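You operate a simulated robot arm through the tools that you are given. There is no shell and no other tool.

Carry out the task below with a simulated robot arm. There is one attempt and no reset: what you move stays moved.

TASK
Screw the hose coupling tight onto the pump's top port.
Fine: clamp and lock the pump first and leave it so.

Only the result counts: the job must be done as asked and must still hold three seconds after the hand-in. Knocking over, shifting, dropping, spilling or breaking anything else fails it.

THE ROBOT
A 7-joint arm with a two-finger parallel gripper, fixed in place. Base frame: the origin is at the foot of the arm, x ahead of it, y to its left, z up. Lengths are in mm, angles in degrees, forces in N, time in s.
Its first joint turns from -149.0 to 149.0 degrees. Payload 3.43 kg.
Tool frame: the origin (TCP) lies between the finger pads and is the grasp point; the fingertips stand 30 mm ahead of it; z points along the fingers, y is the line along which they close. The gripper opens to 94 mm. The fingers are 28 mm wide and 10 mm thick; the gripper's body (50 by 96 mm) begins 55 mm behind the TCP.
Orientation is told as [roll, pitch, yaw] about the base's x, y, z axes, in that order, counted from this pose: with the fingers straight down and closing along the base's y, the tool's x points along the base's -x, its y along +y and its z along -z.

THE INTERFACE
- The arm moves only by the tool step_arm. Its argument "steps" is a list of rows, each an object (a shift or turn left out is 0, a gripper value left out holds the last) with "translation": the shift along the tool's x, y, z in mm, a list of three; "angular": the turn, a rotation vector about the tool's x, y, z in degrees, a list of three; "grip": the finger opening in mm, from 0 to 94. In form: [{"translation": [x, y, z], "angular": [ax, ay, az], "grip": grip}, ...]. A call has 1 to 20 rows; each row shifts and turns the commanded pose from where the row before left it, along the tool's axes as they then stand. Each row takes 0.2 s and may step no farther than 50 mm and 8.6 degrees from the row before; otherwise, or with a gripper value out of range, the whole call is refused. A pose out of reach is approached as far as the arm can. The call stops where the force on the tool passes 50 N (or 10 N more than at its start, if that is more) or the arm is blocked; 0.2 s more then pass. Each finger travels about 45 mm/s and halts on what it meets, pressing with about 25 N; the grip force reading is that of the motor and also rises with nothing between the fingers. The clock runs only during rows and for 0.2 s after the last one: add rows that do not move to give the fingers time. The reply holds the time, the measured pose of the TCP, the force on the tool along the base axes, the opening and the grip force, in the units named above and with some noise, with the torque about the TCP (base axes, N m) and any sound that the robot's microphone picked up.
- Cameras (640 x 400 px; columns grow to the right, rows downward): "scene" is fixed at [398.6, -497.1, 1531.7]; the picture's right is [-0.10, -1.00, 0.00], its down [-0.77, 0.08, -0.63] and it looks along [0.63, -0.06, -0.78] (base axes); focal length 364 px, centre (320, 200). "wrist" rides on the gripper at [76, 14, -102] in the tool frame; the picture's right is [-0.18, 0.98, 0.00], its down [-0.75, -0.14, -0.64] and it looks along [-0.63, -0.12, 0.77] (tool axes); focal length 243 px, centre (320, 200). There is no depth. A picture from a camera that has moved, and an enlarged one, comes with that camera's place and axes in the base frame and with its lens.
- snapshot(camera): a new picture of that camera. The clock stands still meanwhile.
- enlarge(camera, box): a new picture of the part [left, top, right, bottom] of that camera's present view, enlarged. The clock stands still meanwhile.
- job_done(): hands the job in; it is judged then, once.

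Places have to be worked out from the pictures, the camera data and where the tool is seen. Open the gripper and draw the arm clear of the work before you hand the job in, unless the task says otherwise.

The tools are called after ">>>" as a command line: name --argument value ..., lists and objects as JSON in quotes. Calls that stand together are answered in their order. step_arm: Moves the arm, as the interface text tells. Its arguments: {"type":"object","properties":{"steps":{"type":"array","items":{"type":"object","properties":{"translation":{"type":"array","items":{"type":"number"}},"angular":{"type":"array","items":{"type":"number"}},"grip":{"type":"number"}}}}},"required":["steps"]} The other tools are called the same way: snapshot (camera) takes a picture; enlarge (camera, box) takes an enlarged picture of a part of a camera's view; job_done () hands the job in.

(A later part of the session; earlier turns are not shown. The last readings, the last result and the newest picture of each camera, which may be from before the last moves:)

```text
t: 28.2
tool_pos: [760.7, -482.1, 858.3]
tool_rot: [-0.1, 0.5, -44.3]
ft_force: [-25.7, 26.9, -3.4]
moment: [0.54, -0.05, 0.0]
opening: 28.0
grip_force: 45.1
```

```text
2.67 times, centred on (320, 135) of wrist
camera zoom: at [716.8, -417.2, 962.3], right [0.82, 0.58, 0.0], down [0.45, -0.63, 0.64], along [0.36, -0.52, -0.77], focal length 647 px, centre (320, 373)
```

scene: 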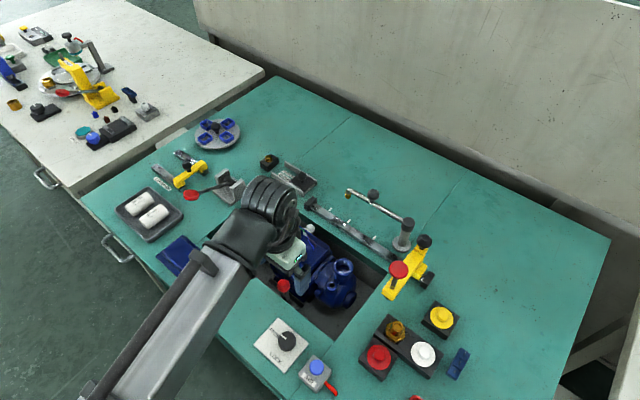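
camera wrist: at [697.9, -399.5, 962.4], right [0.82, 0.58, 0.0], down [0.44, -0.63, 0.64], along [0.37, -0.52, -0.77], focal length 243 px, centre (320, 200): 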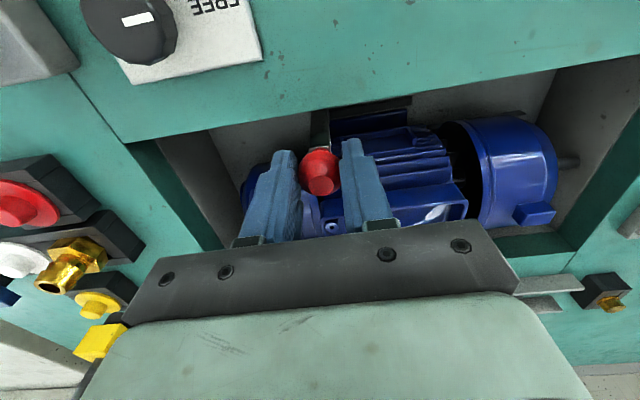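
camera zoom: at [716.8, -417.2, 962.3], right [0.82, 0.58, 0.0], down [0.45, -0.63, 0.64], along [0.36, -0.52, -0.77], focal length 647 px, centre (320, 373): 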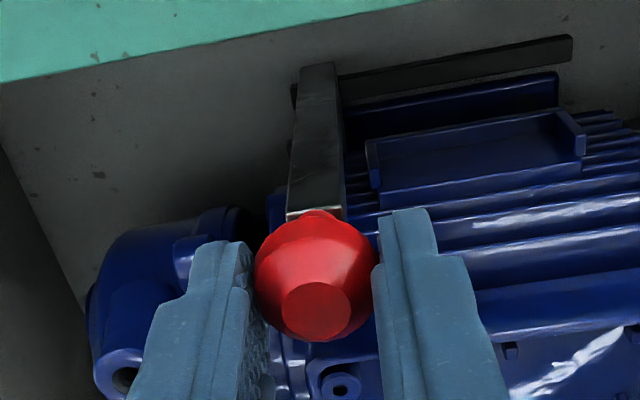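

Resistance along the push is now about 37 N after some 37 mm of travel. I'll look from the scene camera to see whether this is clamp contact or an obstruction.

>>> enlarge --camera "scene" --box '[270, 250, 330, 310]'

>>> enlarge --camera "wrist" --box '[290, 60, 410, 150]'

```text
6.67 times, centred on (300, 280) of scene
camera zoom: at [398.6, -497.1, 1531.7], right [-0.1, -1.0, 0.0], down [-0.77, 0.08, -0.63], along [0.63, -0.06, -0.78], focal length 2425 px, centre (453, -333)
```

zoom: 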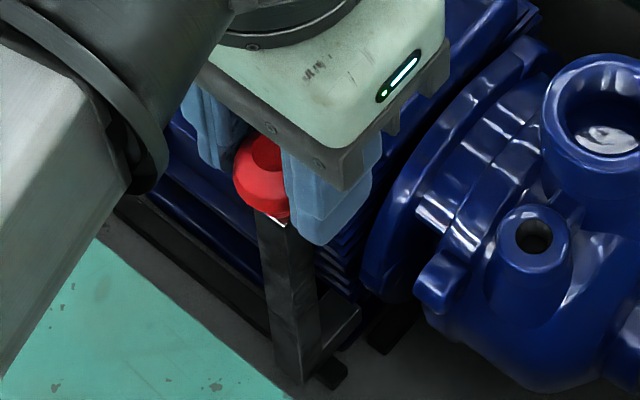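

```text
4.44 times, centred on (350, 105) of wrist
camera zoom: at [716.8, -417.2, 962.3], right [0.82, 0.58, 0.0], down [0.45, -0.63, 0.64], along [0.36, -0.52, -0.77], focal length 1078 px, centre (187, 622)
```

zoom: 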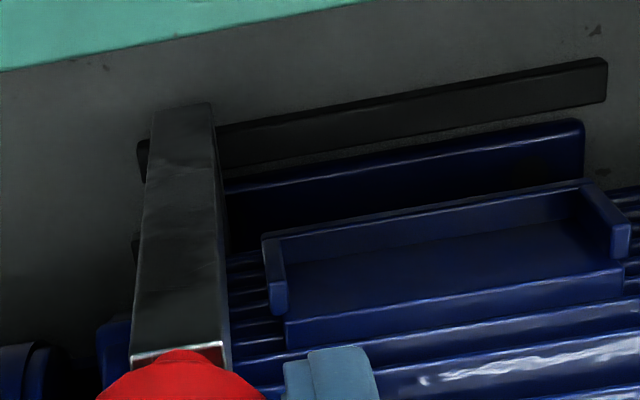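

The lever's toe at the foot points toward the pump's foot and now seems to bear on it. I'll push a little further to see whether it seats or gives way.

>>> step_arm --steps '[{"translation": [-1.5, 0, 0.2]}, {"translation": [-1.5, 0, 0.2]}, {"translation": [0, 0, 0]}]'

>>> enlarge --camera "wrist" --box '[220, 60, 420, 210]'

```text
t: 29.0
tool_pos: [763.5, -485.9, 857.1]
tool_rot: [-0.2, 0.4, -44.3]
ft_force: [-23.1, 28.2, 2.1]
moment: [0.75, 0.03, -0.02]
opening: 27.8
grip_force: 45.1
```

```text
2.67 times, centred on (320, 135) of wrist
camera zoom: at [719.0, -419.2, 962.4], right [0.82, 0.58, 0.0], down [0.45, -0.63, 0.64], along [0.36, -0.52, -0.77], focal length 647 px, centre (320, 373)
```

zoom: 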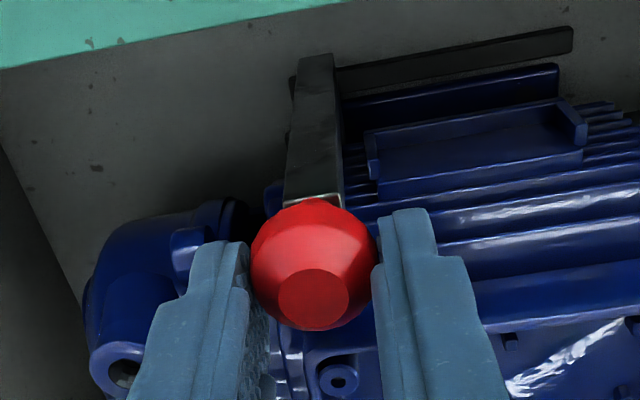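

The knob has stopped moving and is slipping through the grip at about 36 N, so the lever is at a stop. I'll release, rise and view it along the well to see the toe.

>>> step_arm --steps '[{"grip": 60}, {"grip": 60}, {"grip": 60}, {"translation": [0, 0, -40]}, {"translation": [0, 0, -40]}, {"translation": [30, -30, -20]}, {"translation": [30, -30, 0]}, {"translation": [0, -40, 0]}, {"translation": [0, 0, 0]}]'

>>> snapshot --camera "wrist"

>>> enlarge --camera "scene" --box '[250, 230, 370, 320]'

```text
t: 31.0
tool_pos: [654.4, -515.6, 957.0]
tool_rot: [0.0, 0.0, -44.3]
ft_force: [-0.4, 0.1, -0.2]
moment: [0.0, -0.01, 0.01]
opening: 60.0
grip_force: 0.1
```

```text
taken
camera wrist: at [608.6, -450.1, 1060.5], right [0.82, 0.58, 0.0], down [0.44, -0.63, 0.64], along [0.37, -0.53, -0.77], focal length 243 px, centre (320, 200)
```

wrist: 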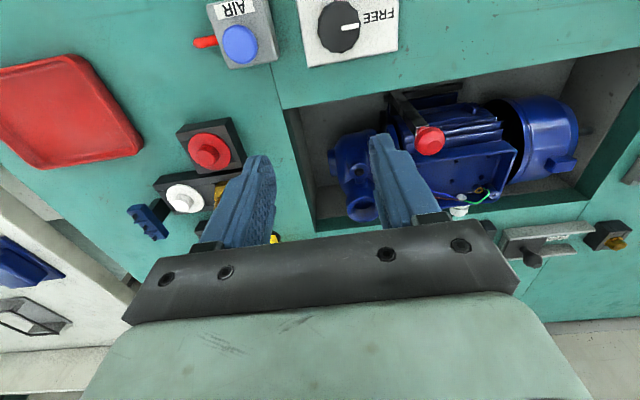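

```text
4.44 times, centred on (310, 275) of scene
camera zoom: at [398.6, -497.1, 1531.7], right [-0.1, -1.0, 0.0], down [-0.77, 0.08, -0.63], along [0.63, -0.06, -0.78], focal length 1617 px, centre (364, -133)
```

zoom: 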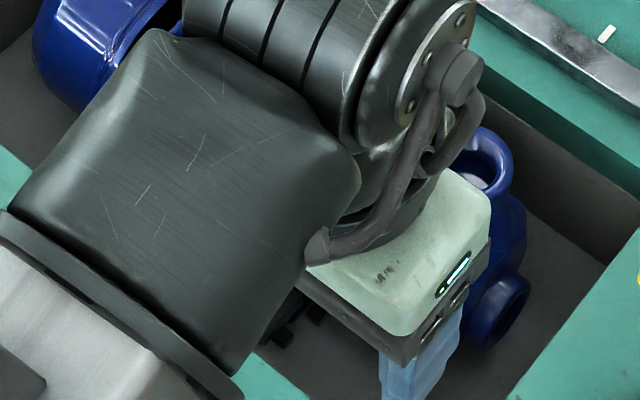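

The lever now looks leaned over toward the pump. I'll enlarge it.

>>> enlarge --camera "wrist" --box '[320, 60, 600, 230]'

```text
2.29 times, centred on (460, 145) of wrist
camera zoom: at [608.6, -450.1, 1060.5], right [0.82, 0.58, 0.0], down [0.44, -0.63, 0.64], along [0.37, -0.53, -0.77], focal length 555 px, centre (0, 326)
```

zoom: 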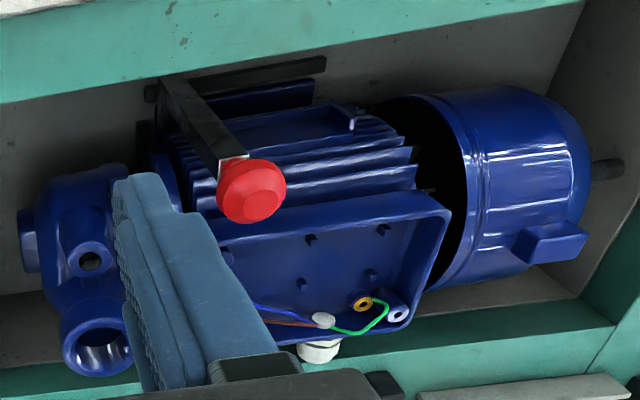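

The knob remains where I left it, near (756,-476,845). I'll go back to the viewpoint along the well to check the toe against the earlier picture.

>>> step_arm --steps '[{"translation": [-3, -36.7, 0]}, {"angular": [0, 0, -8]}, {"angular": [0, 0, -8]}, {"angular": [0, 0, -8]}, {"angular": [0, 0, -8]}, {"angular": [0, 0, -8]}, {"angular": [0, 0, -8]}, {"angular": [0, 0, -8]}, {"angular": [0, 0, -8]}, {"angular": [0, 0, -8]}, {"angular": [0, 0, -8]}, {"angular": [0, 0, -8]}, {"angular": [0, 0, -6.3]}, {"translation": [0, 0, 0]}]'

>>> enlarge --camera "wrist" --box '[180, 100, 400, 240]'

>>> enlarge --camera "wrist" --box '[240, 110, 400, 230]'

```text
t: 34.0
tool_pos: [630.2, -544.0, 957.6]
tool_rot: [0.1, 0.2, 50.1]
ft_force: [0.3, 0.8, 0.3]
moment: [0.0, 0.03, -0.04]
opening: 59.7
grip_force: 0.0
```

```text
2.86 times, centred on (290, 170) of wrist
camera zoom: at [569.7, -591.1, 1060.8], right [-0.64, 0.77, 0.0], down [0.59, 0.49, 0.64], along [0.49, 0.41, -0.77], focal length 693 px, centre (406, 286)
```

zoom: 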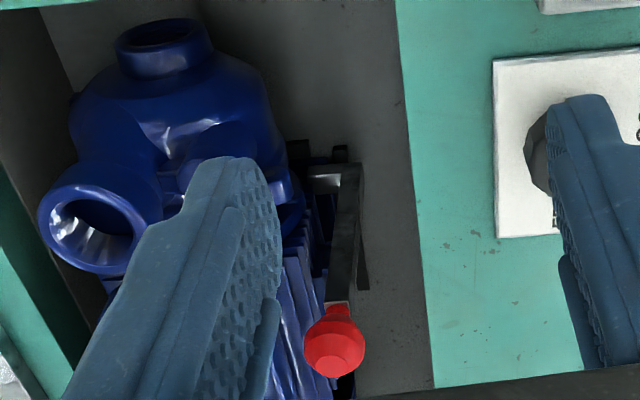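

```text
3.33 times, centred on (320, 170) of wrist
camera zoom: at [569.7, -591.1, 1060.8], right [-0.64, 0.77, 0.0], down [0.59, 0.49, 0.64], along [0.49, 0.41, -0.77], focal length 809 px, centre (320, 300)
```

zoom: 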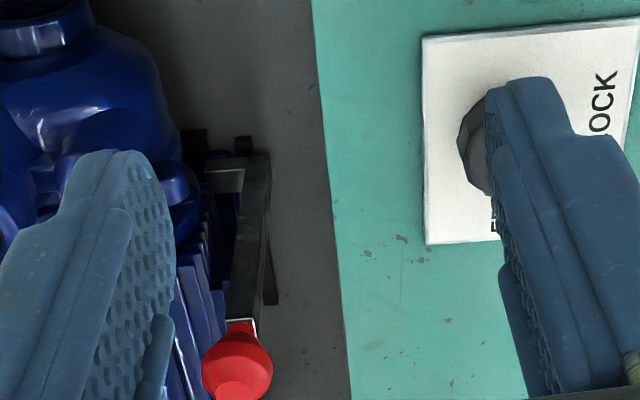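

The whole lever has slid about 32 mm, and its toe now reaches the pump's foot, so it is a sliding clamp and it is closed. By triangulation the table top is at z≈800 and the dial top at about (633,-456,827). I'll hover over the dial.

>>> step_arm --steps '[{"translation": [-34.5, 27.3, 0]}, {"translation": [-34.5, 27.3, 0]}, {"angular": [0, 0, 7.9]}, {"angular": [0, 0, 7.9]}, {"angular": [0, 0, 7.9]}, {"angular": [0, 0, 7.9]}, {"angular": [0, 0, 7.9]}, {"angular": [0, 0, 7.9]}, {"angular": [0, 0, 7.9]}, {"angular": [0, 0, 7.9]}, {"angular": [0, 0, 7.9]}, {"angular": [0, 0, 7.9]}, {"angular": [0, 0, 7.9]}, {"angular": [0, 0, 7.9]}, {"translation": [0, 0, 30]}, {"translation": [0, 0, 27]}, {"translation": [0, 0, 0]}]'

>>> snapshot --camera "wrist"

>>> enlarge --camera "scene" --box '[230, 290, 350, 380]'

```text
t: 37.6
tool_pos: [631.8, -455.0, 901.0]
tool_rot: [0.0, -0.1, -44.8]
ft_force: [0.7, -0.5, 0.3]
moment: [-0.01, 0.01, 0.02]
opening: 60.0
grip_force: 0.1
```

```text
taken
camera wrist: at [587.6, -388.8, 1004.1], right [0.82, 0.57, 0.0], down [0.44, -0.63, 0.64], along [0.36, -0.53, -0.77], focal length 243 px, centre (320, 200)
```

wrist: 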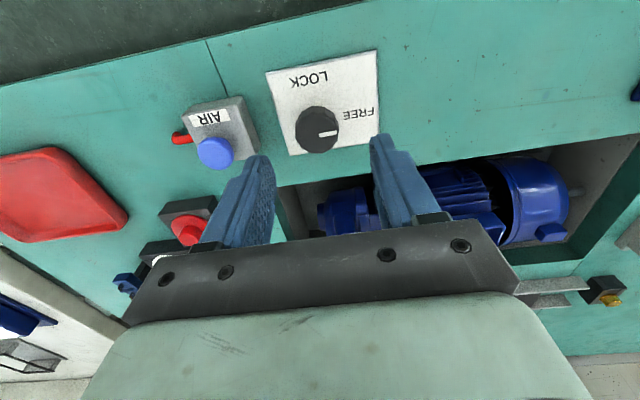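

```text
4.44 times, centred on (290, 335) of scene
camera zoom: at [398.6, -497.1, 1531.7], right [-0.1, -1.0, 0.0], down [-0.77, 0.08, -0.63], along [0.63, -0.06, -0.78], focal length 1617 px, centre (453, -400)
```

zoom: 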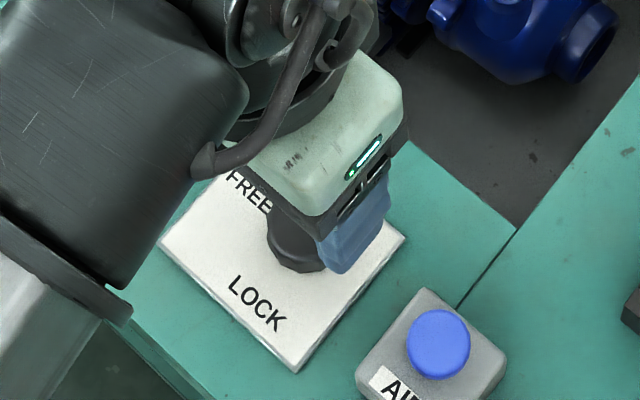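

The dial is centred under the TCP. I'll descend so the tips come about 15 mm below its top, staying above the plate.

>>> step_arm --steps '[{"translation": [0, 0, 30]}, {"translation": [0, 0, 20]}, {"translation": [0, 0, 8]}, {"translation": [0, 0, 0]}]'

>>> enlarge --camera "wrist" --box '[220, 90, 420, 230]'

```text
t: 38.6
tool_pos: [631.4, -457.0, 842.0]
tool_rot: [-0.2, 0.0, -44.8]
ft_force: [0.2, -0.1, 0.3]
moment: [0.04, -0.02, -0.01]
opening: 59.8
grip_force: 0.0
```

```text
2.86 times, centred on (320, 160) of wrist
camera zoom: at [587.8, -389.7, 945.3], right [0.82, 0.57, 0.0], down [0.44, -0.63, 0.64], along [0.36, -0.53, -0.77], focal length 693 px, centre (320, 314)
```

zoom: 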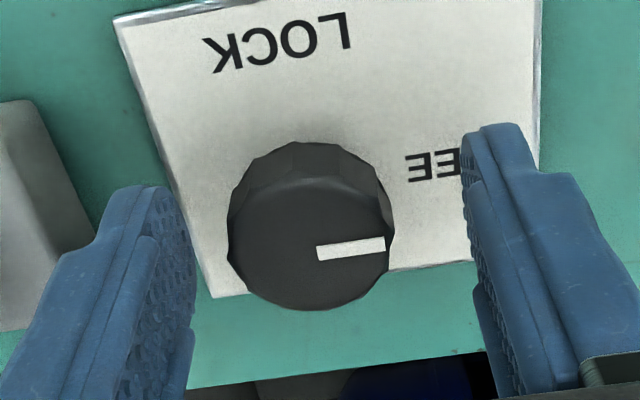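

The dial lies about 2.5 mm off centre along the closing line. I'll correct that and close on it.

>>> step_arm --steps '[{"translation": [0, -2.4, 0]}, {"grip": 25}, {"grip": 25}, {"grip": 25}, {"grip": 25}]'

>>> enlarge --camera "wrist" --box '[220, 90, 420, 230]'

```text
t: 39.8
tool_pos: [630.9, -459.5, 841.6]
tool_rot: [-0.1, 0.0, -44.8]
ft_force: [-6.2, -6.1, -1.0]
moment: [-0.19, 0.21, -0.04]
opening: 33.6
grip_force: 45.0
```

```text
2.86 times, centred on (320, 160) of wrist
camera zoom: at [586.3, -391.6, 945.9], right [0.82, 0.57, 0.0], down [0.44, -0.63, 0.64], along [0.36, -0.53, -0.77], focal length 693 px, centre (320, 314)
```

zoom: 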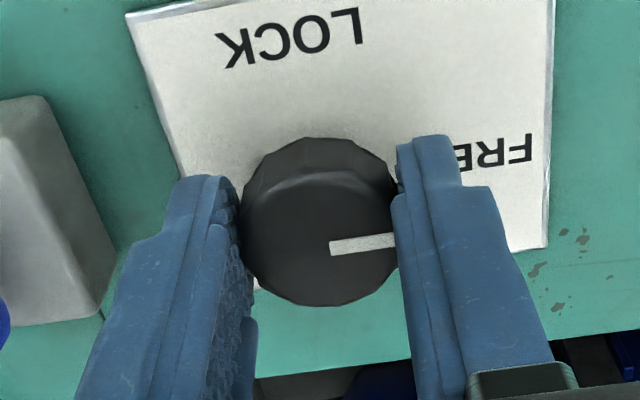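

The dial is gripped. I'll relieve the small side force and turn it counter-clockwise (seen from above) toward LOCK, 40° first.

>>> step_arm --steps '[{"translation": [0, -1.1, 0]}, {"angular": [0, 0, -8]}, {"angular": [0, 0, -8]}, {"angular": [0, 0, -8]}, {"angular": [0, 0, -8]}, {"angular": [0, 0, -8]}, {"translation": [0, 0, 0]}]'

>>> enlarge --camera "wrist" --box '[220, 90, 420, 230]'

```text
t: 41.4
tool_pos: [630.2, -459.8, 841.8]
tool_rot: [-0.2, 0.0, -4.7]
ft_force: [3.5, -13.6, 8.9]
moment: [-0.43, -0.27, -0.04]
opening: 33.6
grip_force: 45.3
```

```text
2.86 times, centred on (320, 160) of wrist
camera zoom: at [554.6, -436.2, 945.8], right [0.26, 0.96, 0.0], down [0.74, -0.2, 0.64], along [0.62, -0.17, -0.77], focal length 693 px, centre (320, 314)
```

zoom: 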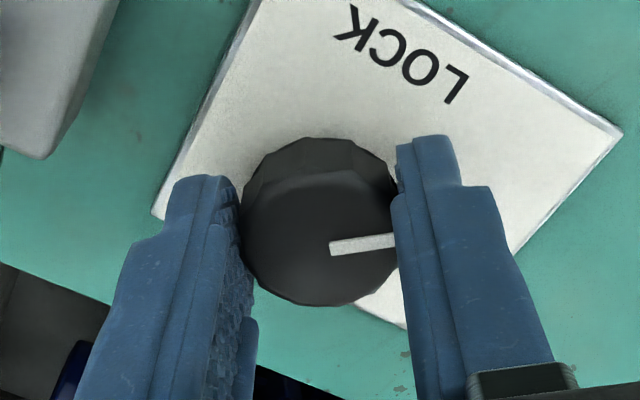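

The dial turned with the gripper. I'll relieve the sideways force and turn the remaining 50°.

>>> step_arm --steps '[{"translation": [0, -1.5, 0]}, {"angular": [0, 0, -8]}, {"angular": [0, 0, -8]}, {"angular": [0, 0, -8]}, {"angular": [0, 0, -8]}, {"angular": [0, 0, -8]}, {"translation": [0, 0, 0]}]'

>>> enlarge --camera "wrist" --box '[220, 90, 420, 230]'

```text
t: 43.0
tool_pos: [630.4, -460.4, 842.5]
tool_rot: [-0.1, -0.1, 35.4]
ft_force: [6.6, -13.7, 16.1]
moment: [-0.05, -0.69, -0.03]
opening: 33.3
grip_force: 45.3
```

```text
2.86 times, centred on (320, 160) of wrist
camera zoom: at [559.3, -490.8, 945.8], right [-0.42, 0.91, 0.0], down [0.7, 0.32, 0.64], along [0.58, 0.27, -0.77], focal length 693 px, centre (320, 314)
```

zoom: 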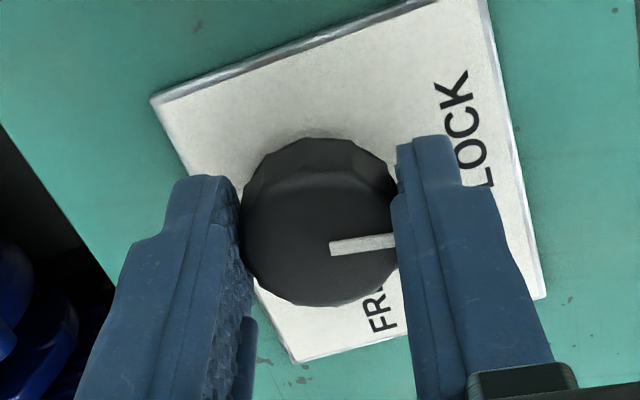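

The pointer is now close to LOCK. I'll turn 12° more and check for a stop.

>>> step_arm --steps '[{"angular": [0, 0, -6]}, {"angular": [0, 0, -5]}, {"translation": [0, 0, 0]}]'

>>> enlarge --camera "wrist" --box '[220, 90, 420, 230]'

```text
t: 43.8
tool_pos: [630.1, -461.8, 842.3]
tool_rot: [-0.1, 0.2, 46.2]
ft_force: [10.2, -18.4, 5.9]
moment: [-0.39, -0.25, -0.65]
opening: 33.4
grip_force: 44.8
```

```text
2.86 times, centred on (320, 160) of wrist
camera zoom: at [566.8, -503.8, 945.8], right [-0.58, 0.81, 0.0], down [0.62, 0.45, 0.64], along [0.52, 0.37, -0.77], focal length 693 px, centre (320, 314)
```

zoom: 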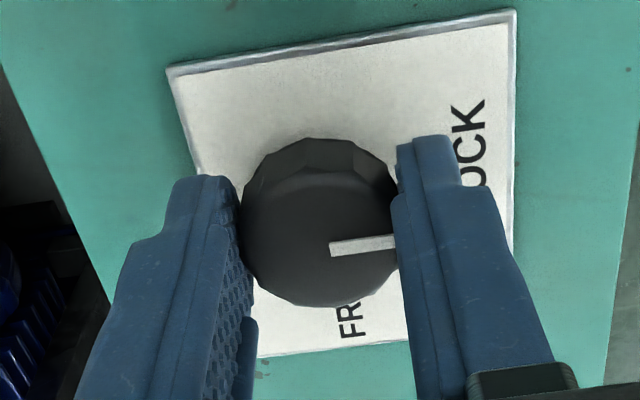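

A reaction torque of 0.65 Nm now opposes the turn at about 91°, which suggests an end stop. I'll press 4° further to make sure it's fully at LOCK.

>>> step_arm --steps '[{"angular": [0, 0, -4]}, {"translation": [0, 0, 0]}]'

>>> enlarge --camera "wrist" --box '[220, 90, 420, 230]'

```text
t: 44.4
tool_pos: [631.1, -462.1, 842.5]
tool_rot: [-0.3, 0.1, 50.2]
ft_force: [8.6, -23.5, 2.9]
moment: [-0.79, -0.07, -0.52]
opening: 33.4
grip_force: 45.6
```

```text
2.86 times, centred on (320, 160) of wrist
camera zoom: at [570.1, -508.4, 945.8], right [-0.64, 0.77, 0.0], down [0.59, 0.49, 0.64], along [0.5, 0.41, -0.77], focal length 693 px, centre (320, 314)
```

zoom: 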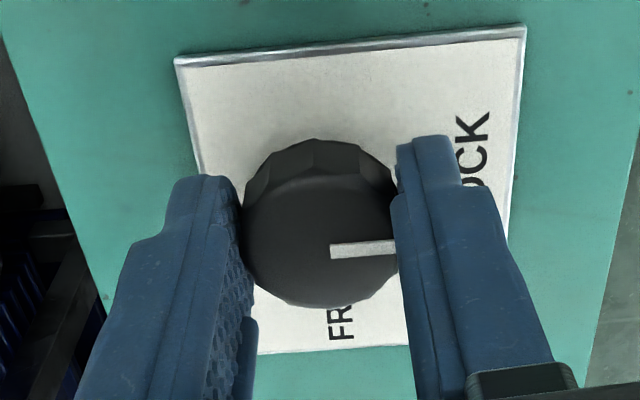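

The dial slipped slightly in the grip, so it's at its end stop. I'll release, rise and verify the pointer.

>>> step_arm --steps '[{"grip": 60}, {"grip": 60}, {"translation": [0, 0, -30]}, {"translation": [0, 0, -40]}, {"translation": [0, 0, -40]}, {"translation": [0, 0, 0]}]'

>>> snapshot --camera "wrist"

>>> enlarge --camera "wrist" --box '[200, 70, 420, 230]'

```text
t: 45.8
tool_pos: [629.7, -462.0, 952.0]
tool_rot: [0.0, 0.2, 50.2]
ft_force: [0.6, 0.2, 0.4]
moment: [-0.02, 0.0, -0.04]
opening: 60.0
grip_force: 0.1
```

```text
taken
camera wrist: at [569.2, -509.9, 1055.7], right [-0.64, 0.77, 0.0], down [0.59, 0.49, 0.64], along [0.49, 0.41, -0.77], focal length 243 px, centre (320, 200)
```

wrist: 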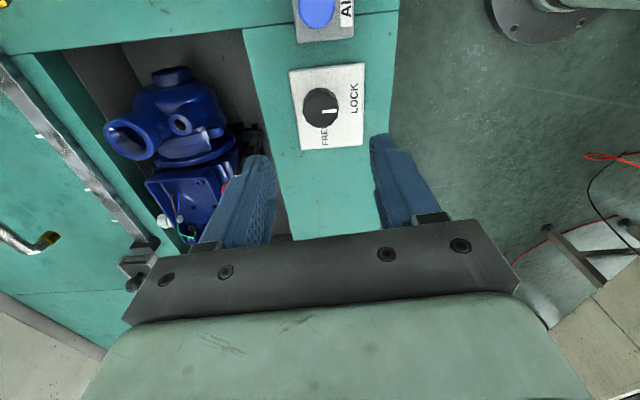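

```text
2.50 times, centred on (310, 150) of wrist
camera zoom: at [569.2, -509.9, 1055.7], right [-0.64, 0.77, 0.0], down [0.59, 0.49, 0.64], along [0.49, 0.41, -0.77], focal length 606 px, centre (345, 325)
```

zoom: 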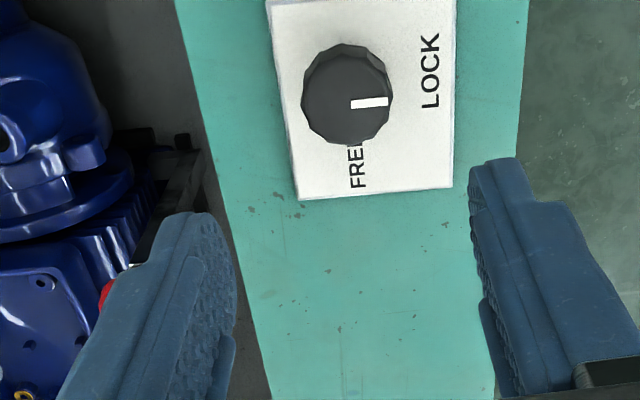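

The pointer now points toward the LOCK side. I'll enlarge the clamp's toe against the pump foot once more to be sure it is closed.

>>> enlarge --camera "wrist" --box '[180, 90, 280, 170]'

>>> enlarge --camera "scene" --box '[250, 240, 350, 320]'

```text
5.00 times, centred on (230, 130) of wrist
camera zoom: at [569.2, -509.9, 1055.7], right [-0.64, 0.77, 0.0], down [0.59, 0.49, 0.64], along [0.49, 0.41, -0.77], focal length 1213 px, centre (770, 550)
```

zoom: 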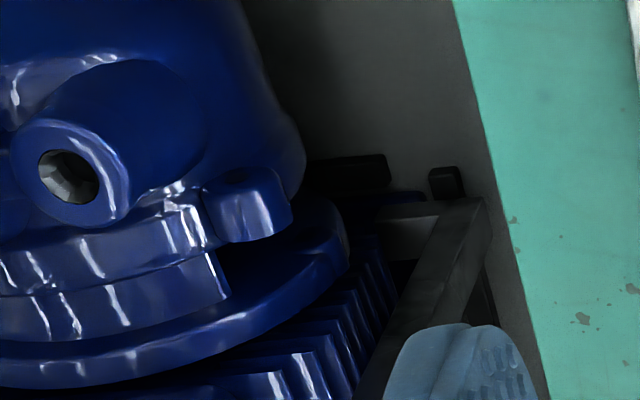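

```text
5.00 times, centred on (300, 280) of scene
camera zoom: at [398.6, -497.1, 1531.7], right [-0.1, -1.0, 0.0], down [-0.77, 0.08, -0.63], along [0.63, -0.06, -0.78], focal length 1819 px, centre (420, -200)
```

zoom: 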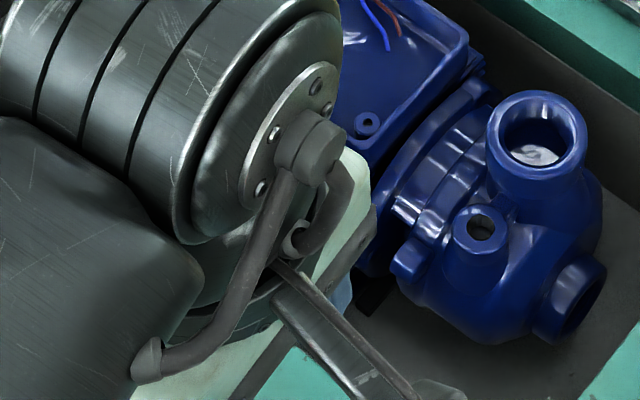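

The clamp toe meets the pump's foot and the dial is at LOCK. Next is the coupling: its axis triangulates to (627,-664), with the barrel top near z=862. The red plunger beside it at (685,-659) is tall, about z=975. I'll look closely at the coupling for the hex orientation.

>>> enlarge --camera "scene" --box '[370, 310, 420, 350]'

>>> enlarge --camera "scene" --box '[320, 250, 370, 290]'

>>> enlarge --camera "scene" --box '[350, 230, 450, 310]'

```text
10.00 times, centred on (395, 330) of scene
camera zoom: at [398.6, -497.1, 1531.7], right [-0.1, -1.0, 0.0], down [-0.77, 0.08, -0.63], along [0.63, -0.06, -0.78], focal length 3637 px, centre (-430, -1100)
```

zoom: 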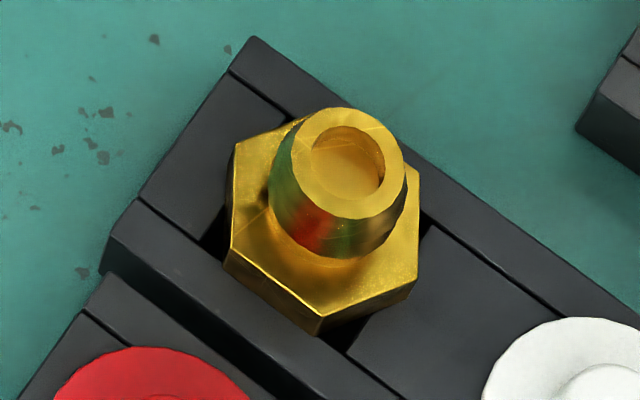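

```text
10.00 times, centred on (345, 270) of scene
camera zoom: at [398.6, -497.1, 1531.7], right [-0.1, -1.0, 0.0], down [-0.77, 0.08, -0.63], along [0.63, -0.06, -0.78], focal length 3637 px, centre (70, -500)
```

zoom: 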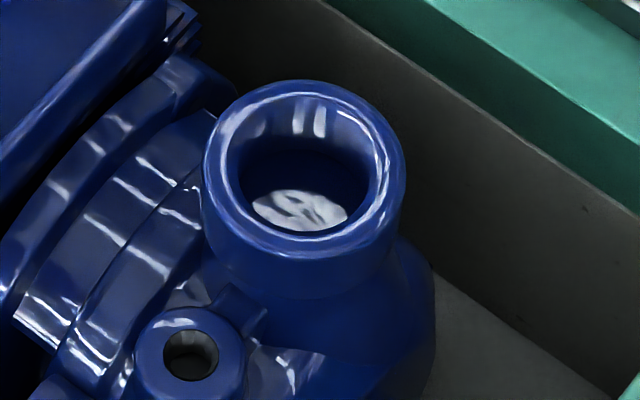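

```text
5.00 times, centred on (400, 270) of scene
camera zoom: at [398.6, -497.1, 1531.7], right [-0.1, -1.0, 0.0], down [-0.77, 0.08, -0.63], along [0.63, -0.06, -0.78], focal length 1819 px, centre (-80, -150)
```

zoom: 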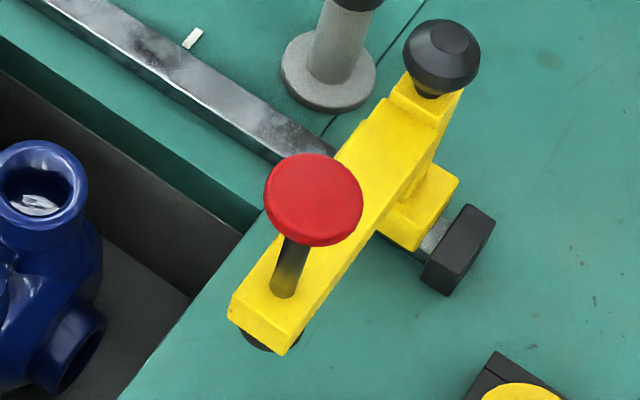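

I'd like to confirm that the dial really locks this clamp. I'll return to the red knob, grip it and tug it gently away from the pump.

>>> step_arm --steps '[{"angular": [0, 0, 8], "grip": 52}, {"angular": [0, 0, 8]}, {"angular": [0, 0, 8]}, {"angular": [0, 0, 8]}, {"angular": [0, 0, 8]}, {"angular": [0, 0, 8]}, {"angular": [0, 0, 8]}, {"angular": [0, 0, 8]}, {"angular": [0, 0, 8]}, {"angular": [0, 0, 8]}, {"angular": [0, 0, 8]}, {"angular": [0, 0, 6.7]}, {"translation": [-26.5, 26.5, 0]}, {"translation": [-26.5, 26.5, 0]}, {"translation": [-26.5, 26.3, 0]}, {"translation": [-20.1, 0, 0]}, {"translation": [0, 0, 30]}, {"translation": [0, 0, 0]}]'

>>> snapshot --camera "wrist"

```text
t: 49.6
tool_pos: [756.0, -475.0, 921.7]
tool_rot: [-0.1, 0.0, -44.5]
ft_force: [0.1, 0.2, 0.2]
moment: [0.0, -0.02, -0.03]
opening: 52.5
grip_force: 0.1
```

```text
taken
camera wrist: at [710.9, -407.6, 1025.7], right [0.82, 0.57, 0.0], down [0.44, -0.63, 0.64], along [0.37, -0.53, -0.77], focal length 243 px, centre (320, 200)
```

wrist: 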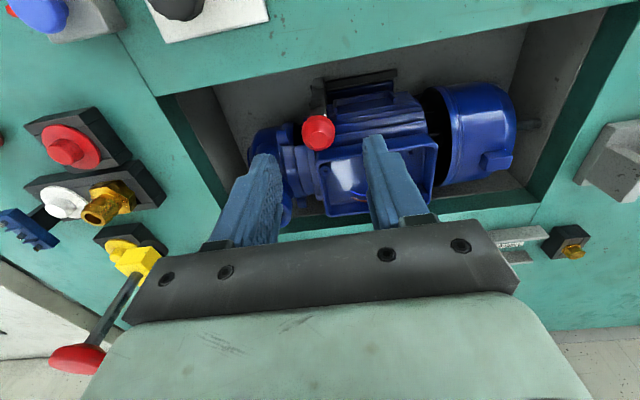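

The knob is aligned and about 3 mm further toward the pump. I'll descend and close on it.

>>> step_arm --steps '[{"translation": [-3, 0, 30]}, {"translation": [0, 0, 25]}, {"translation": [0, 0, 9]}, {"grip": 20}, {"grip": 20}, {"grip": 20}, {"grip": 20}]'

>>> enlarge --camera "wrist" --box '[220, 60, 420, 210]'

```text
t: 51.2
tool_pos: [755.7, -477.9, 859.2]
tool_rot: [-0.2, 0.0, -44.6]
ft_force: [-17.0, -16.8, -3.0]
moment: [0.0, -0.02, -0.15]
opening: 27.7
grip_force: 45.1
```

```text
2.67 times, centred on (320, 135) of wrist
camera zoom: at [711.8, -411.2, 962.2], right [0.82, 0.57, 0.0], down [0.44, -0.63, 0.64], along [0.36, -0.53, -0.77], focal length 647 px, centre (320, 373)
```

zoom: 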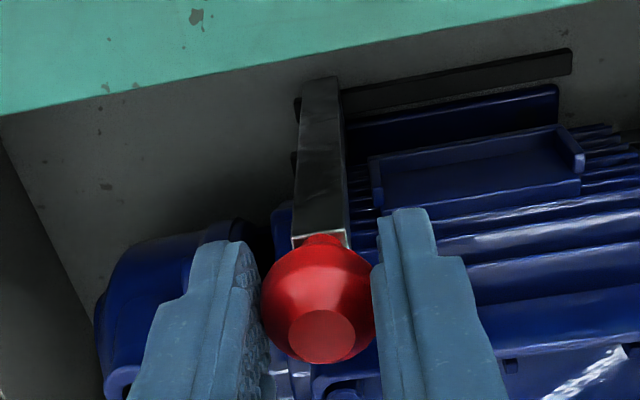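

Gripped. I'll relieve the side offset and tug 3 mm toward the wall to see whether the clamp holds.

>>> step_arm --steps '[{"translation": [0, -2.5, 0]}, {"translation": [1.5, 0, 0]}, {"translation": [1.5, 0, 0]}, {"translation": [0, 0, 0]}]'

>>> enlarge --camera "wrist" --box '[220, 60, 420, 210]'

```text
t: 52.2
tool_pos: [755.1, -476.4, 858.7]
tool_rot: [0.0, -0.3, -44.5]
ft_force: [0.5, -18.8, 2.4]
moment: [0.29, -0.33, 0.13]
opening: 27.4
grip_force: 44.7
```

```text
2.67 times, centred on (320, 135) of wrist
camera zoom: at [710.3, -410.5, 962.1], right [0.82, 0.57, 0.0], down [0.44, -0.63, 0.64], along [0.37, -0.53, -0.76], focal length 647 px, centre (320, 373)
```

zoom: 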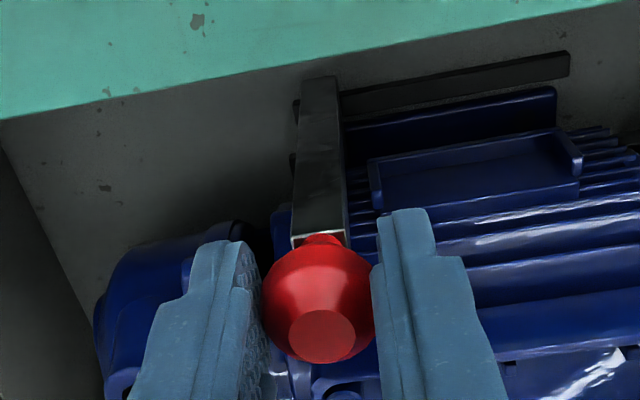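

The lever resists at 13 N with almost no movement. One more 3 mm of tug will make it certain.

>>> step_arm --steps '[{"translation": [1.5, 0, 0]}, {"translation": [1.5, 0, 0]}, {"translation": [0, 0, 0]}]'

>>> enlarge --camera "wrist" --box '[220, 60, 420, 210]'

```text
t: 53.0
tool_pos: [752.8, -474.0, 859.2]
tool_rot: [-0.1, -0.3, -44.6]
ft_force: [6.6, -25.1, 1.9]
moment: [-0.87, -0.81, -0.11]
opening: 27.7
grip_force: 45.0
```

```text
2.67 times, centred on (320, 135) of wrist
camera zoom: at [708.0, -407.9, 962.0], right [0.82, 0.57, 0.0], down [0.44, -0.63, 0.64], along [0.37, -0.53, -0.76], focal length 647 px, centre (320, 373)
```

zoom: 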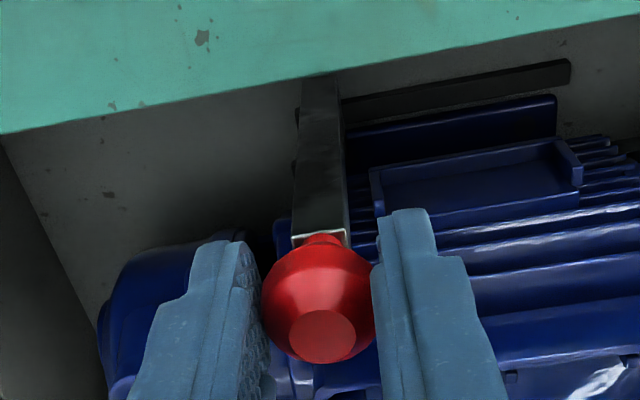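

The knob did move about 4 mm with rising force (22 N). I'll open the fingers and see whether it springs back or stays.

>>> step_arm --steps '[{"grip": 45}, {"grip": 45}, {"grip": 45}]'

>>> enlarge --camera "wrist" --box '[220, 60, 420, 210]'

```text
t: 53.8
tool_pos: [752.0, -472.5, 860.0]
tool_rot: [0.0, 0.0, -44.6]
ft_force: [-0.2, 0.9, 0.6]
moment: [-0.02, 0.01, -0.01]
opening: 44.8
grip_force: 0.1
```

```text
2.67 times, centred on (320, 135) of wrist
camera zoom: at [707.6, -406.8, 962.5], right [0.82, 0.57, 0.0], down [0.44, -0.63, 0.64], along [0.37, -0.53, -0.77], focal length 647 px, centre (320, 373)
```

zoom: 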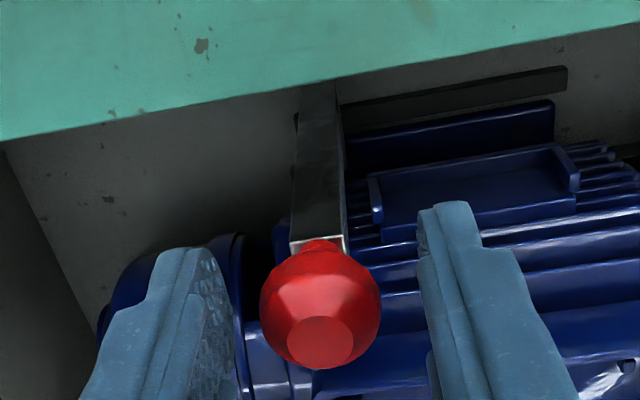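

The lever stayed where I pulled it, about 4 mm back, so the lock resists but can be dragged. I'll push it back to its seated position and note the force needed.

>>> step_arm --steps '[{"grip": 20}, {"grip": 20}, {"grip": 20}, {"translation": [-2, 0, 0]}, {"translation": [-2, 0, 0]}, {"translation": [0, 0, 0]}]'

>>> enlarge --camera "wrist" --box '[220, 60, 420, 210]'

```text
t: 55.2
tool_pos: [754.2, -474.0, 857.9]
tool_rot: [-0.1, 0.2, -44.5]
ft_force: [-16.3, 5.7, 2.5]
moment: [0.87, 0.98, 0.03]
opening: 27.7
grip_force: 45.3
```

```text
2.67 times, centred on (320, 135) of wrist
camera zoom: at [709.3, -409.4, 962.8], right [0.82, 0.57, 0.0], down [0.44, -0.63, 0.64], along [0.36, -0.53, -0.77], focal length 647 px, centre (320, 373)
```

zoom: 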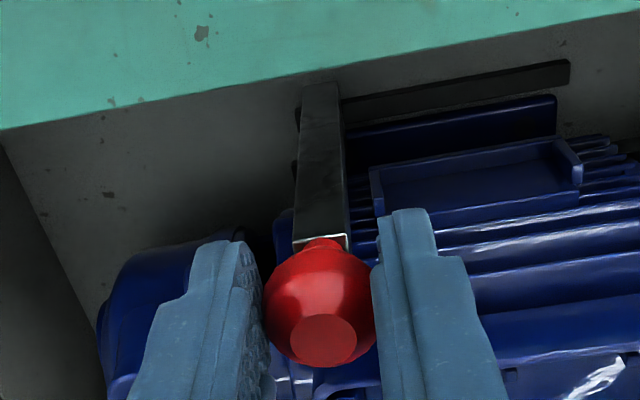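

Resistance is about 16 N in this direction too, so the lock appears to add friction. I'll hold still and see whether the force decays.

>>> step_arm --steps '[{"translation": [0, 0, 0]}, {"translation": [0, 0, 0]}, {"translation": [0, 0, 0]}, {"translation": [0, 0, 0]}, {"translation": [0, 0, 0]}, {"translation": [0, 0, 0]}]'

>>> step_arm --steps '[{"translation": [-2, 0, 0]}, {"translation": [-2, 0, 0]}, {"translation": [0, 0, 0]}, {"translation": [0, 0, 0]}]'

>>> enlarge --camera "wrist" --box '[220, 60, 420, 210]'

```text
t: 56.6
tool_pos: [755.8, -475.6, 859.2]
tool_rot: [-0.2, -0.1, -44.5]
ft_force: [-5.6, -6.0, 5.1]
moment: [0.6, 0.78, -0.02]
opening: 27.7
grip_force: 45.4
```

```text
t: 57.6
tool_pos: [755.8, -477.3, 859.5]
tool_rot: [-0.1, 0.3, -44.5]
ft_force: [-28.2, 13.2, -1.1]
moment: [-0.27, -0.15, -0.09]
opening: 27.4
grip_force: 45.4
```

```text
2.67 times, centred on (320, 135) of wrist
camera zoom: at [711.3, -411.4, 962.9], right [0.82, 0.57, 0.0], down [0.44, -0.63, 0.64], along [0.36, -0.52, -0.77], focal length 647 px, centre (320, 373)
```

zoom: 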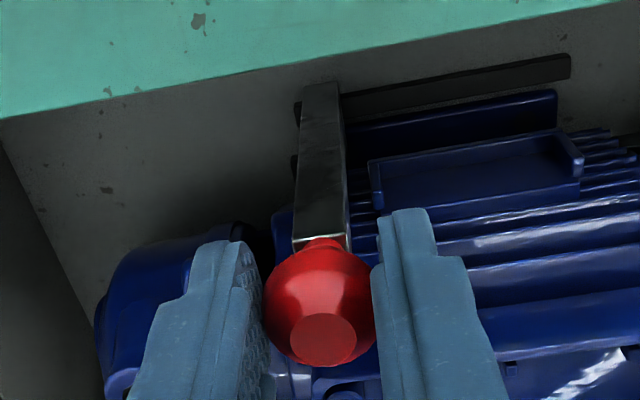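

The force decayed to zero as it crept back, and the last push now meets about 29 N. I'll hold again to see whether this is the hard stop.

>>> step_arm --steps '[{"translation": [0, 0, 0]}, {"translation": [0, 0, 0]}, {"translation": [0, 0, 0]}, {"translation": [0, 0, 0]}, {"translation": [0, 0, 0]}, {"translation": [0, 0, 0]}, {"translation": [0, 0, 0]}, {"translation": [0, 0, 0]}]'

>>> enlarge --camera "wrist" --box '[220, 60, 420, 210]'

```text
t: 59.4
tool_pos: [755.1, -476.5, 859.4]
tool_rot: [-0.1, 0.5, -44.5]
ft_force: [-30.6, 18.0, -9.7]
moment: [0.23, 0.21, -0.1]
opening: 27.7
grip_force: 44.8
```

```text
2.67 times, centred on (320, 135) of wrist
camera zoom: at [711.8, -411.7, 963.1], right [0.82, 0.57, 0.0], down [0.44, -0.63, 0.64], along [0.36, -0.52, -0.77], focal length 647 px, centre (320, 373)
```

zoom: 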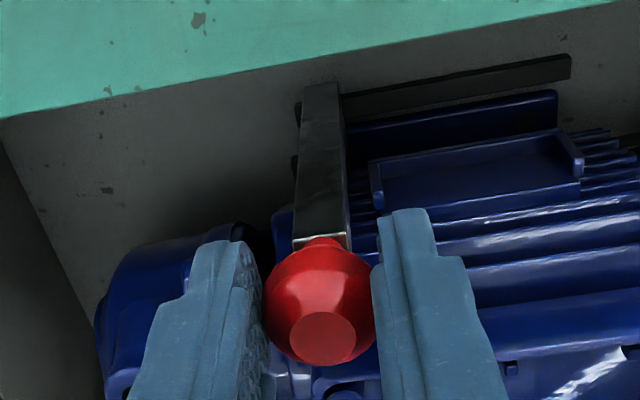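

The force holds at 34 N without motion, so the clamp is hard against its stop. I'll release it, rise, and check that nothing moved.

>>> step_arm --steps '[{"grip": 52}, {"grip": 52}, {"grip": 52}, {"translation": [0, 0, -40]}, {"translation": [0, 0, -45]}, {"translation": [0, 0, -30]}, {"translation": [0, 0, 0]}]'

>>> snapshot --camera "wrist"

>>> enlarge --camera "scene" --box '[240, 250, 340, 400]'

```text
t: 61.0
tool_pos: [759.7, -478.4, 975.7]
tool_rot: [-0.1, -0.1, -44.6]
ft_force: [-0.3, -0.1, 0.2]
moment: [-0.01, 0.01, -0.01]
opening: 51.9
grip_force: 0.1
```

```text
taken
camera wrist: at [714.5, -412.4, 1078.8], right [0.82, 0.57, 0.0], down [0.44, -0.63, 0.64], along [0.37, -0.53, -0.77], focal length 243 px, centre (320, 200)
```

wrist: 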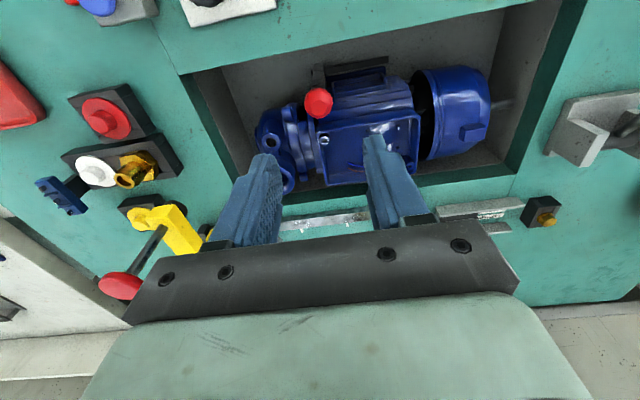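

```text
2.67 times, centred on (290, 325) of scene
camera zoom: at [398.6, -497.1, 1531.7], right [-0.1, -1.0, 0.0], down [-0.77, 0.08, -0.63], along [0.63, -0.06, -0.78], focal length 970 px, centre (400, -133)
```

zoom: 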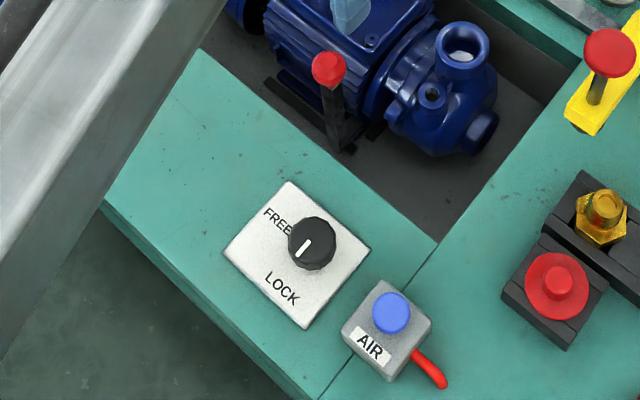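

The pointer is at LOCK and the clamp is home. Next I'll hover over the pump's top port, with nothing in the gripper, to fix its centre.

>>> step_arm --steps '[{"translation": [-26.5, -22.4, 0]}, {"translation": [-26.4, -22.4, 0]}, {"translation": [-26.4, -22.4, 0]}, {"translation": [0, 0, 30]}, {"translation": [0, 0, 16]}, {"translation": [0, 0, 0]}]'

>>> snapshot --camera "wrist"

>>> enlarge --camera "wrist" --box '[250, 90, 390, 180]'

```text
t: 62.4
tool_pos: [767.9, -583.5, 928.3]
tool_rot: [-0.1, 0.0, -44.5]
ft_force: [0.2, 0.0, -0.2]
moment: [0.03, -0.01, 0.01]
opening: 52.2
grip_force: 0.0
```

```text
taken
camera wrist: at [722.8, -517.3, 1030.9], right [0.82, 0.57, 0.0], down [0.44, -0.63, 0.64], along [0.37, -0.53, -0.77], focal length 243 px, centre (320, 200)
```

wrist: 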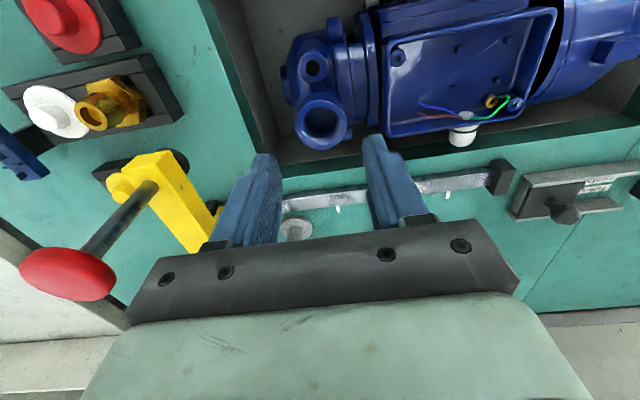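

```text
4.44 times, centred on (320, 135) of wrist
camera zoom: at [722.8, -517.3, 1030.9], right [0.82, 0.57, 0.0], down [0.44, -0.63, 0.64], along [0.37, -0.53, -0.77], focal length 1078 px, centre (320, 489)
```

zoom: 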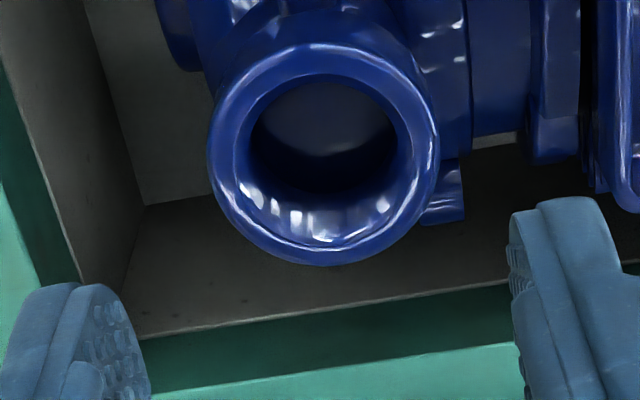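

The port's rim centre shows within a millimetre of the TCP axis. That puts it at about (769,-583.5) with its top at z≈843, outer diameter about 42 and bore about 27. Now I'll go round the plunger to hover above the coupling with yaw -15.

>>> step_arm --steps '[{"translation": [33.5, -22, -10], "grip": 60}, {"translation": [33.5, -22, -10]}, {"translation": [33.6, -22, -10]}, {"angular": [0, 0, -7.4]}, {"angular": [0, 0, -7.4]}, {"angular": [0, 0, -7.4]}, {"angular": [0, 0, -7.4]}, {"translation": [-1.6, -35.5, 0]}, {"translation": [-1.6, -35.5, 0]}, {"translation": [-1.5, -35.4, 0]}, {"translation": [0, 0, 0]}]'

>>> snapshot --camera "wrist"

>>> enlarge --camera "wrist" --box '[250, 90, 390, 180]'

```text
t: 64.8
tool_pos: [625.1, -662.6, 956.7]
tool_rot: [0.0, 0.0, -14.8]
ft_force: [0.2, 0.1, 0.4]
moment: [-0.01, 0.05, -0.01]
opening: 60.3
grip_force: 0.0
```

```text
taken
camera wrist: at [555.0, -626.9, 1061.5], right [0.43, 0.9, 0.0], down [0.69, -0.33, 0.64], along [0.58, -0.28, -0.77], focal length 243 px, centre (320, 200)
```

wrist: 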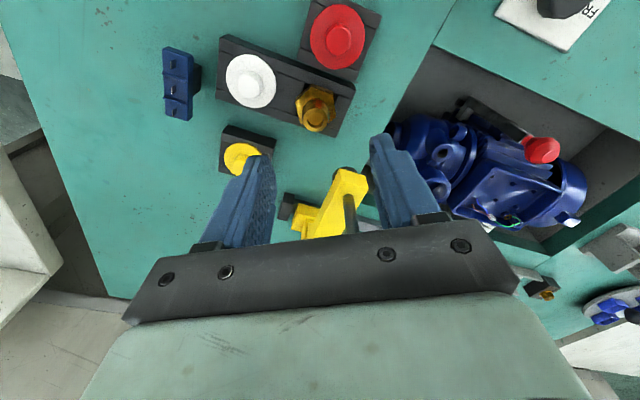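

```text
4.44 times, centred on (320, 135) of wrist
camera zoom: at [555.0, -626.9, 1061.5], right [0.43, 0.9, 0.0], down [0.69, -0.33, 0.64], along [0.58, -0.28, -0.77], focal length 1078 px, centre (320, 489)
```

zoom: 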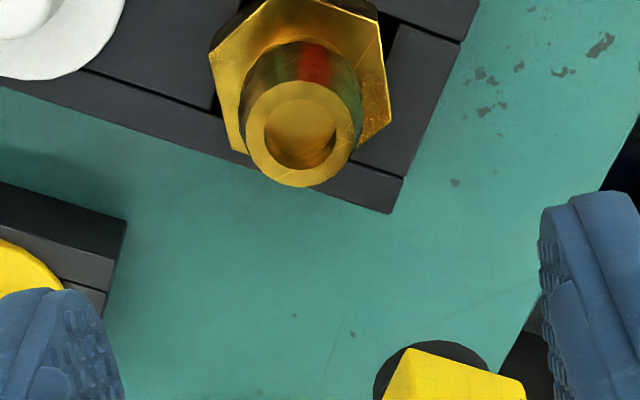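

The barrel top is about 3 mm off to the -y side of the tool, near (624,-665). I'll correct that, go lower and check the hex flats.

>>> step_arm --steps '[{"translation": [0.4, -3, 25]}, {"translation": [0, 0, 25]}, {"translation": [0, 0, 0]}]'

>>> enlarge --camera "wrist" --box '[240, 80, 400, 200]'

>>> snapshot --camera "scene"

```text
t: 65.6
tool_pos: [624.3, -666.0, 908.5]
tool_rot: [-0.1, 0.0, -15.0]
ft_force: [0.2, 1.0, 0.8]
moment: [-0.02, -0.08, 0.03]
opening: 60.1
grip_force: 0.0
```

```text
3.33 times, centred on (320, 140) of wrist
camera zoom: at [554.2, -629.4, 1012.1], right [0.43, 0.9, 0.0], down [0.69, -0.33, 0.64], along [0.58, -0.28, -0.77], focal length 809 px, centre (320, 400)
```

zoom: 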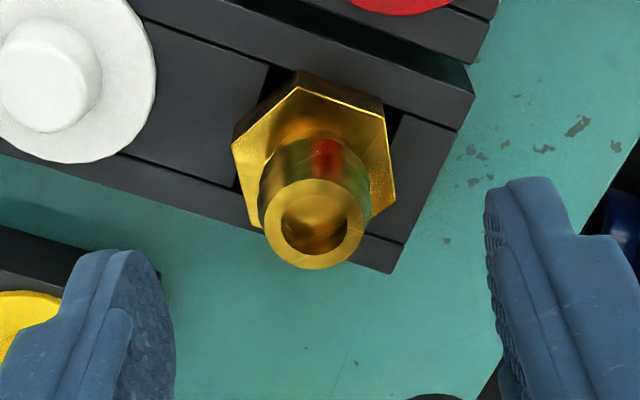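

```text
taken
```

scene: 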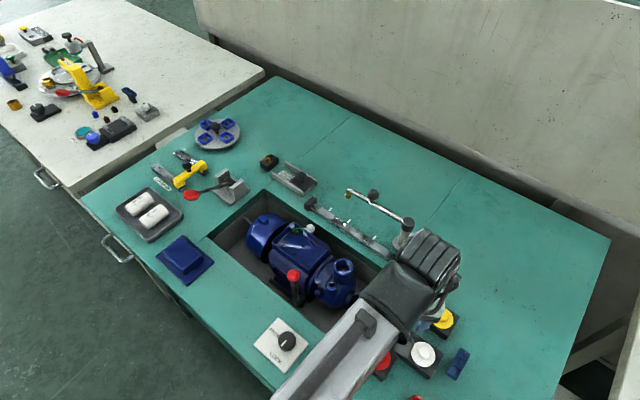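

The fingers are aligned with two hex flats at this yaw, and the hex top is near z≈838. I'll descend to just beside the hex and look again before the last millimetres.

>>> step_arm --steps '[{"translation": [0, -0.7, 20]}, {"translation": [0, 0, 20]}, {"translation": [0, 0, 5]}, {"translation": [0, 0, 0]}]'

>>> enlarge --camera "wrist" --box '[220, 80, 420, 230]'

```text
t: 66.6
tool_pos: [624.4, -666.9, 863.5]
tool_rot: [0.0, -0.1, -14.9]
ft_force: [2.0, 1.3, 3.8]
moment: [-0.08, 0.01, 0.09]
opening: 59.9
grip_force: 0.0
heard: click
```

```text
2.67 times, centred on (320, 155) of wrist
camera zoom: at [554.4, -630.2, 966.8], right [0.43, 0.9, 0.0], down [0.69, -0.33, 0.64], along [0.58, -0.28, -0.77], focal length 647 px, centre (320, 320)
```

zoom: 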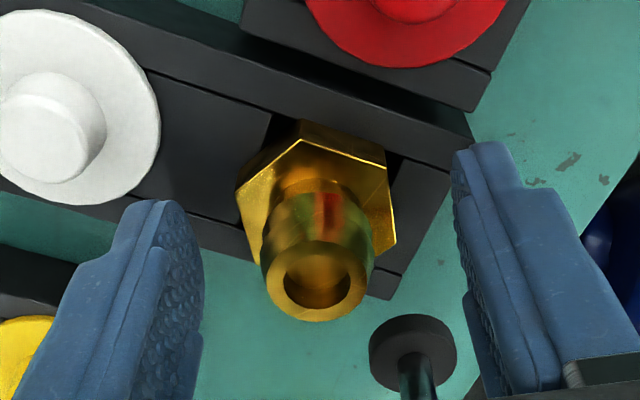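

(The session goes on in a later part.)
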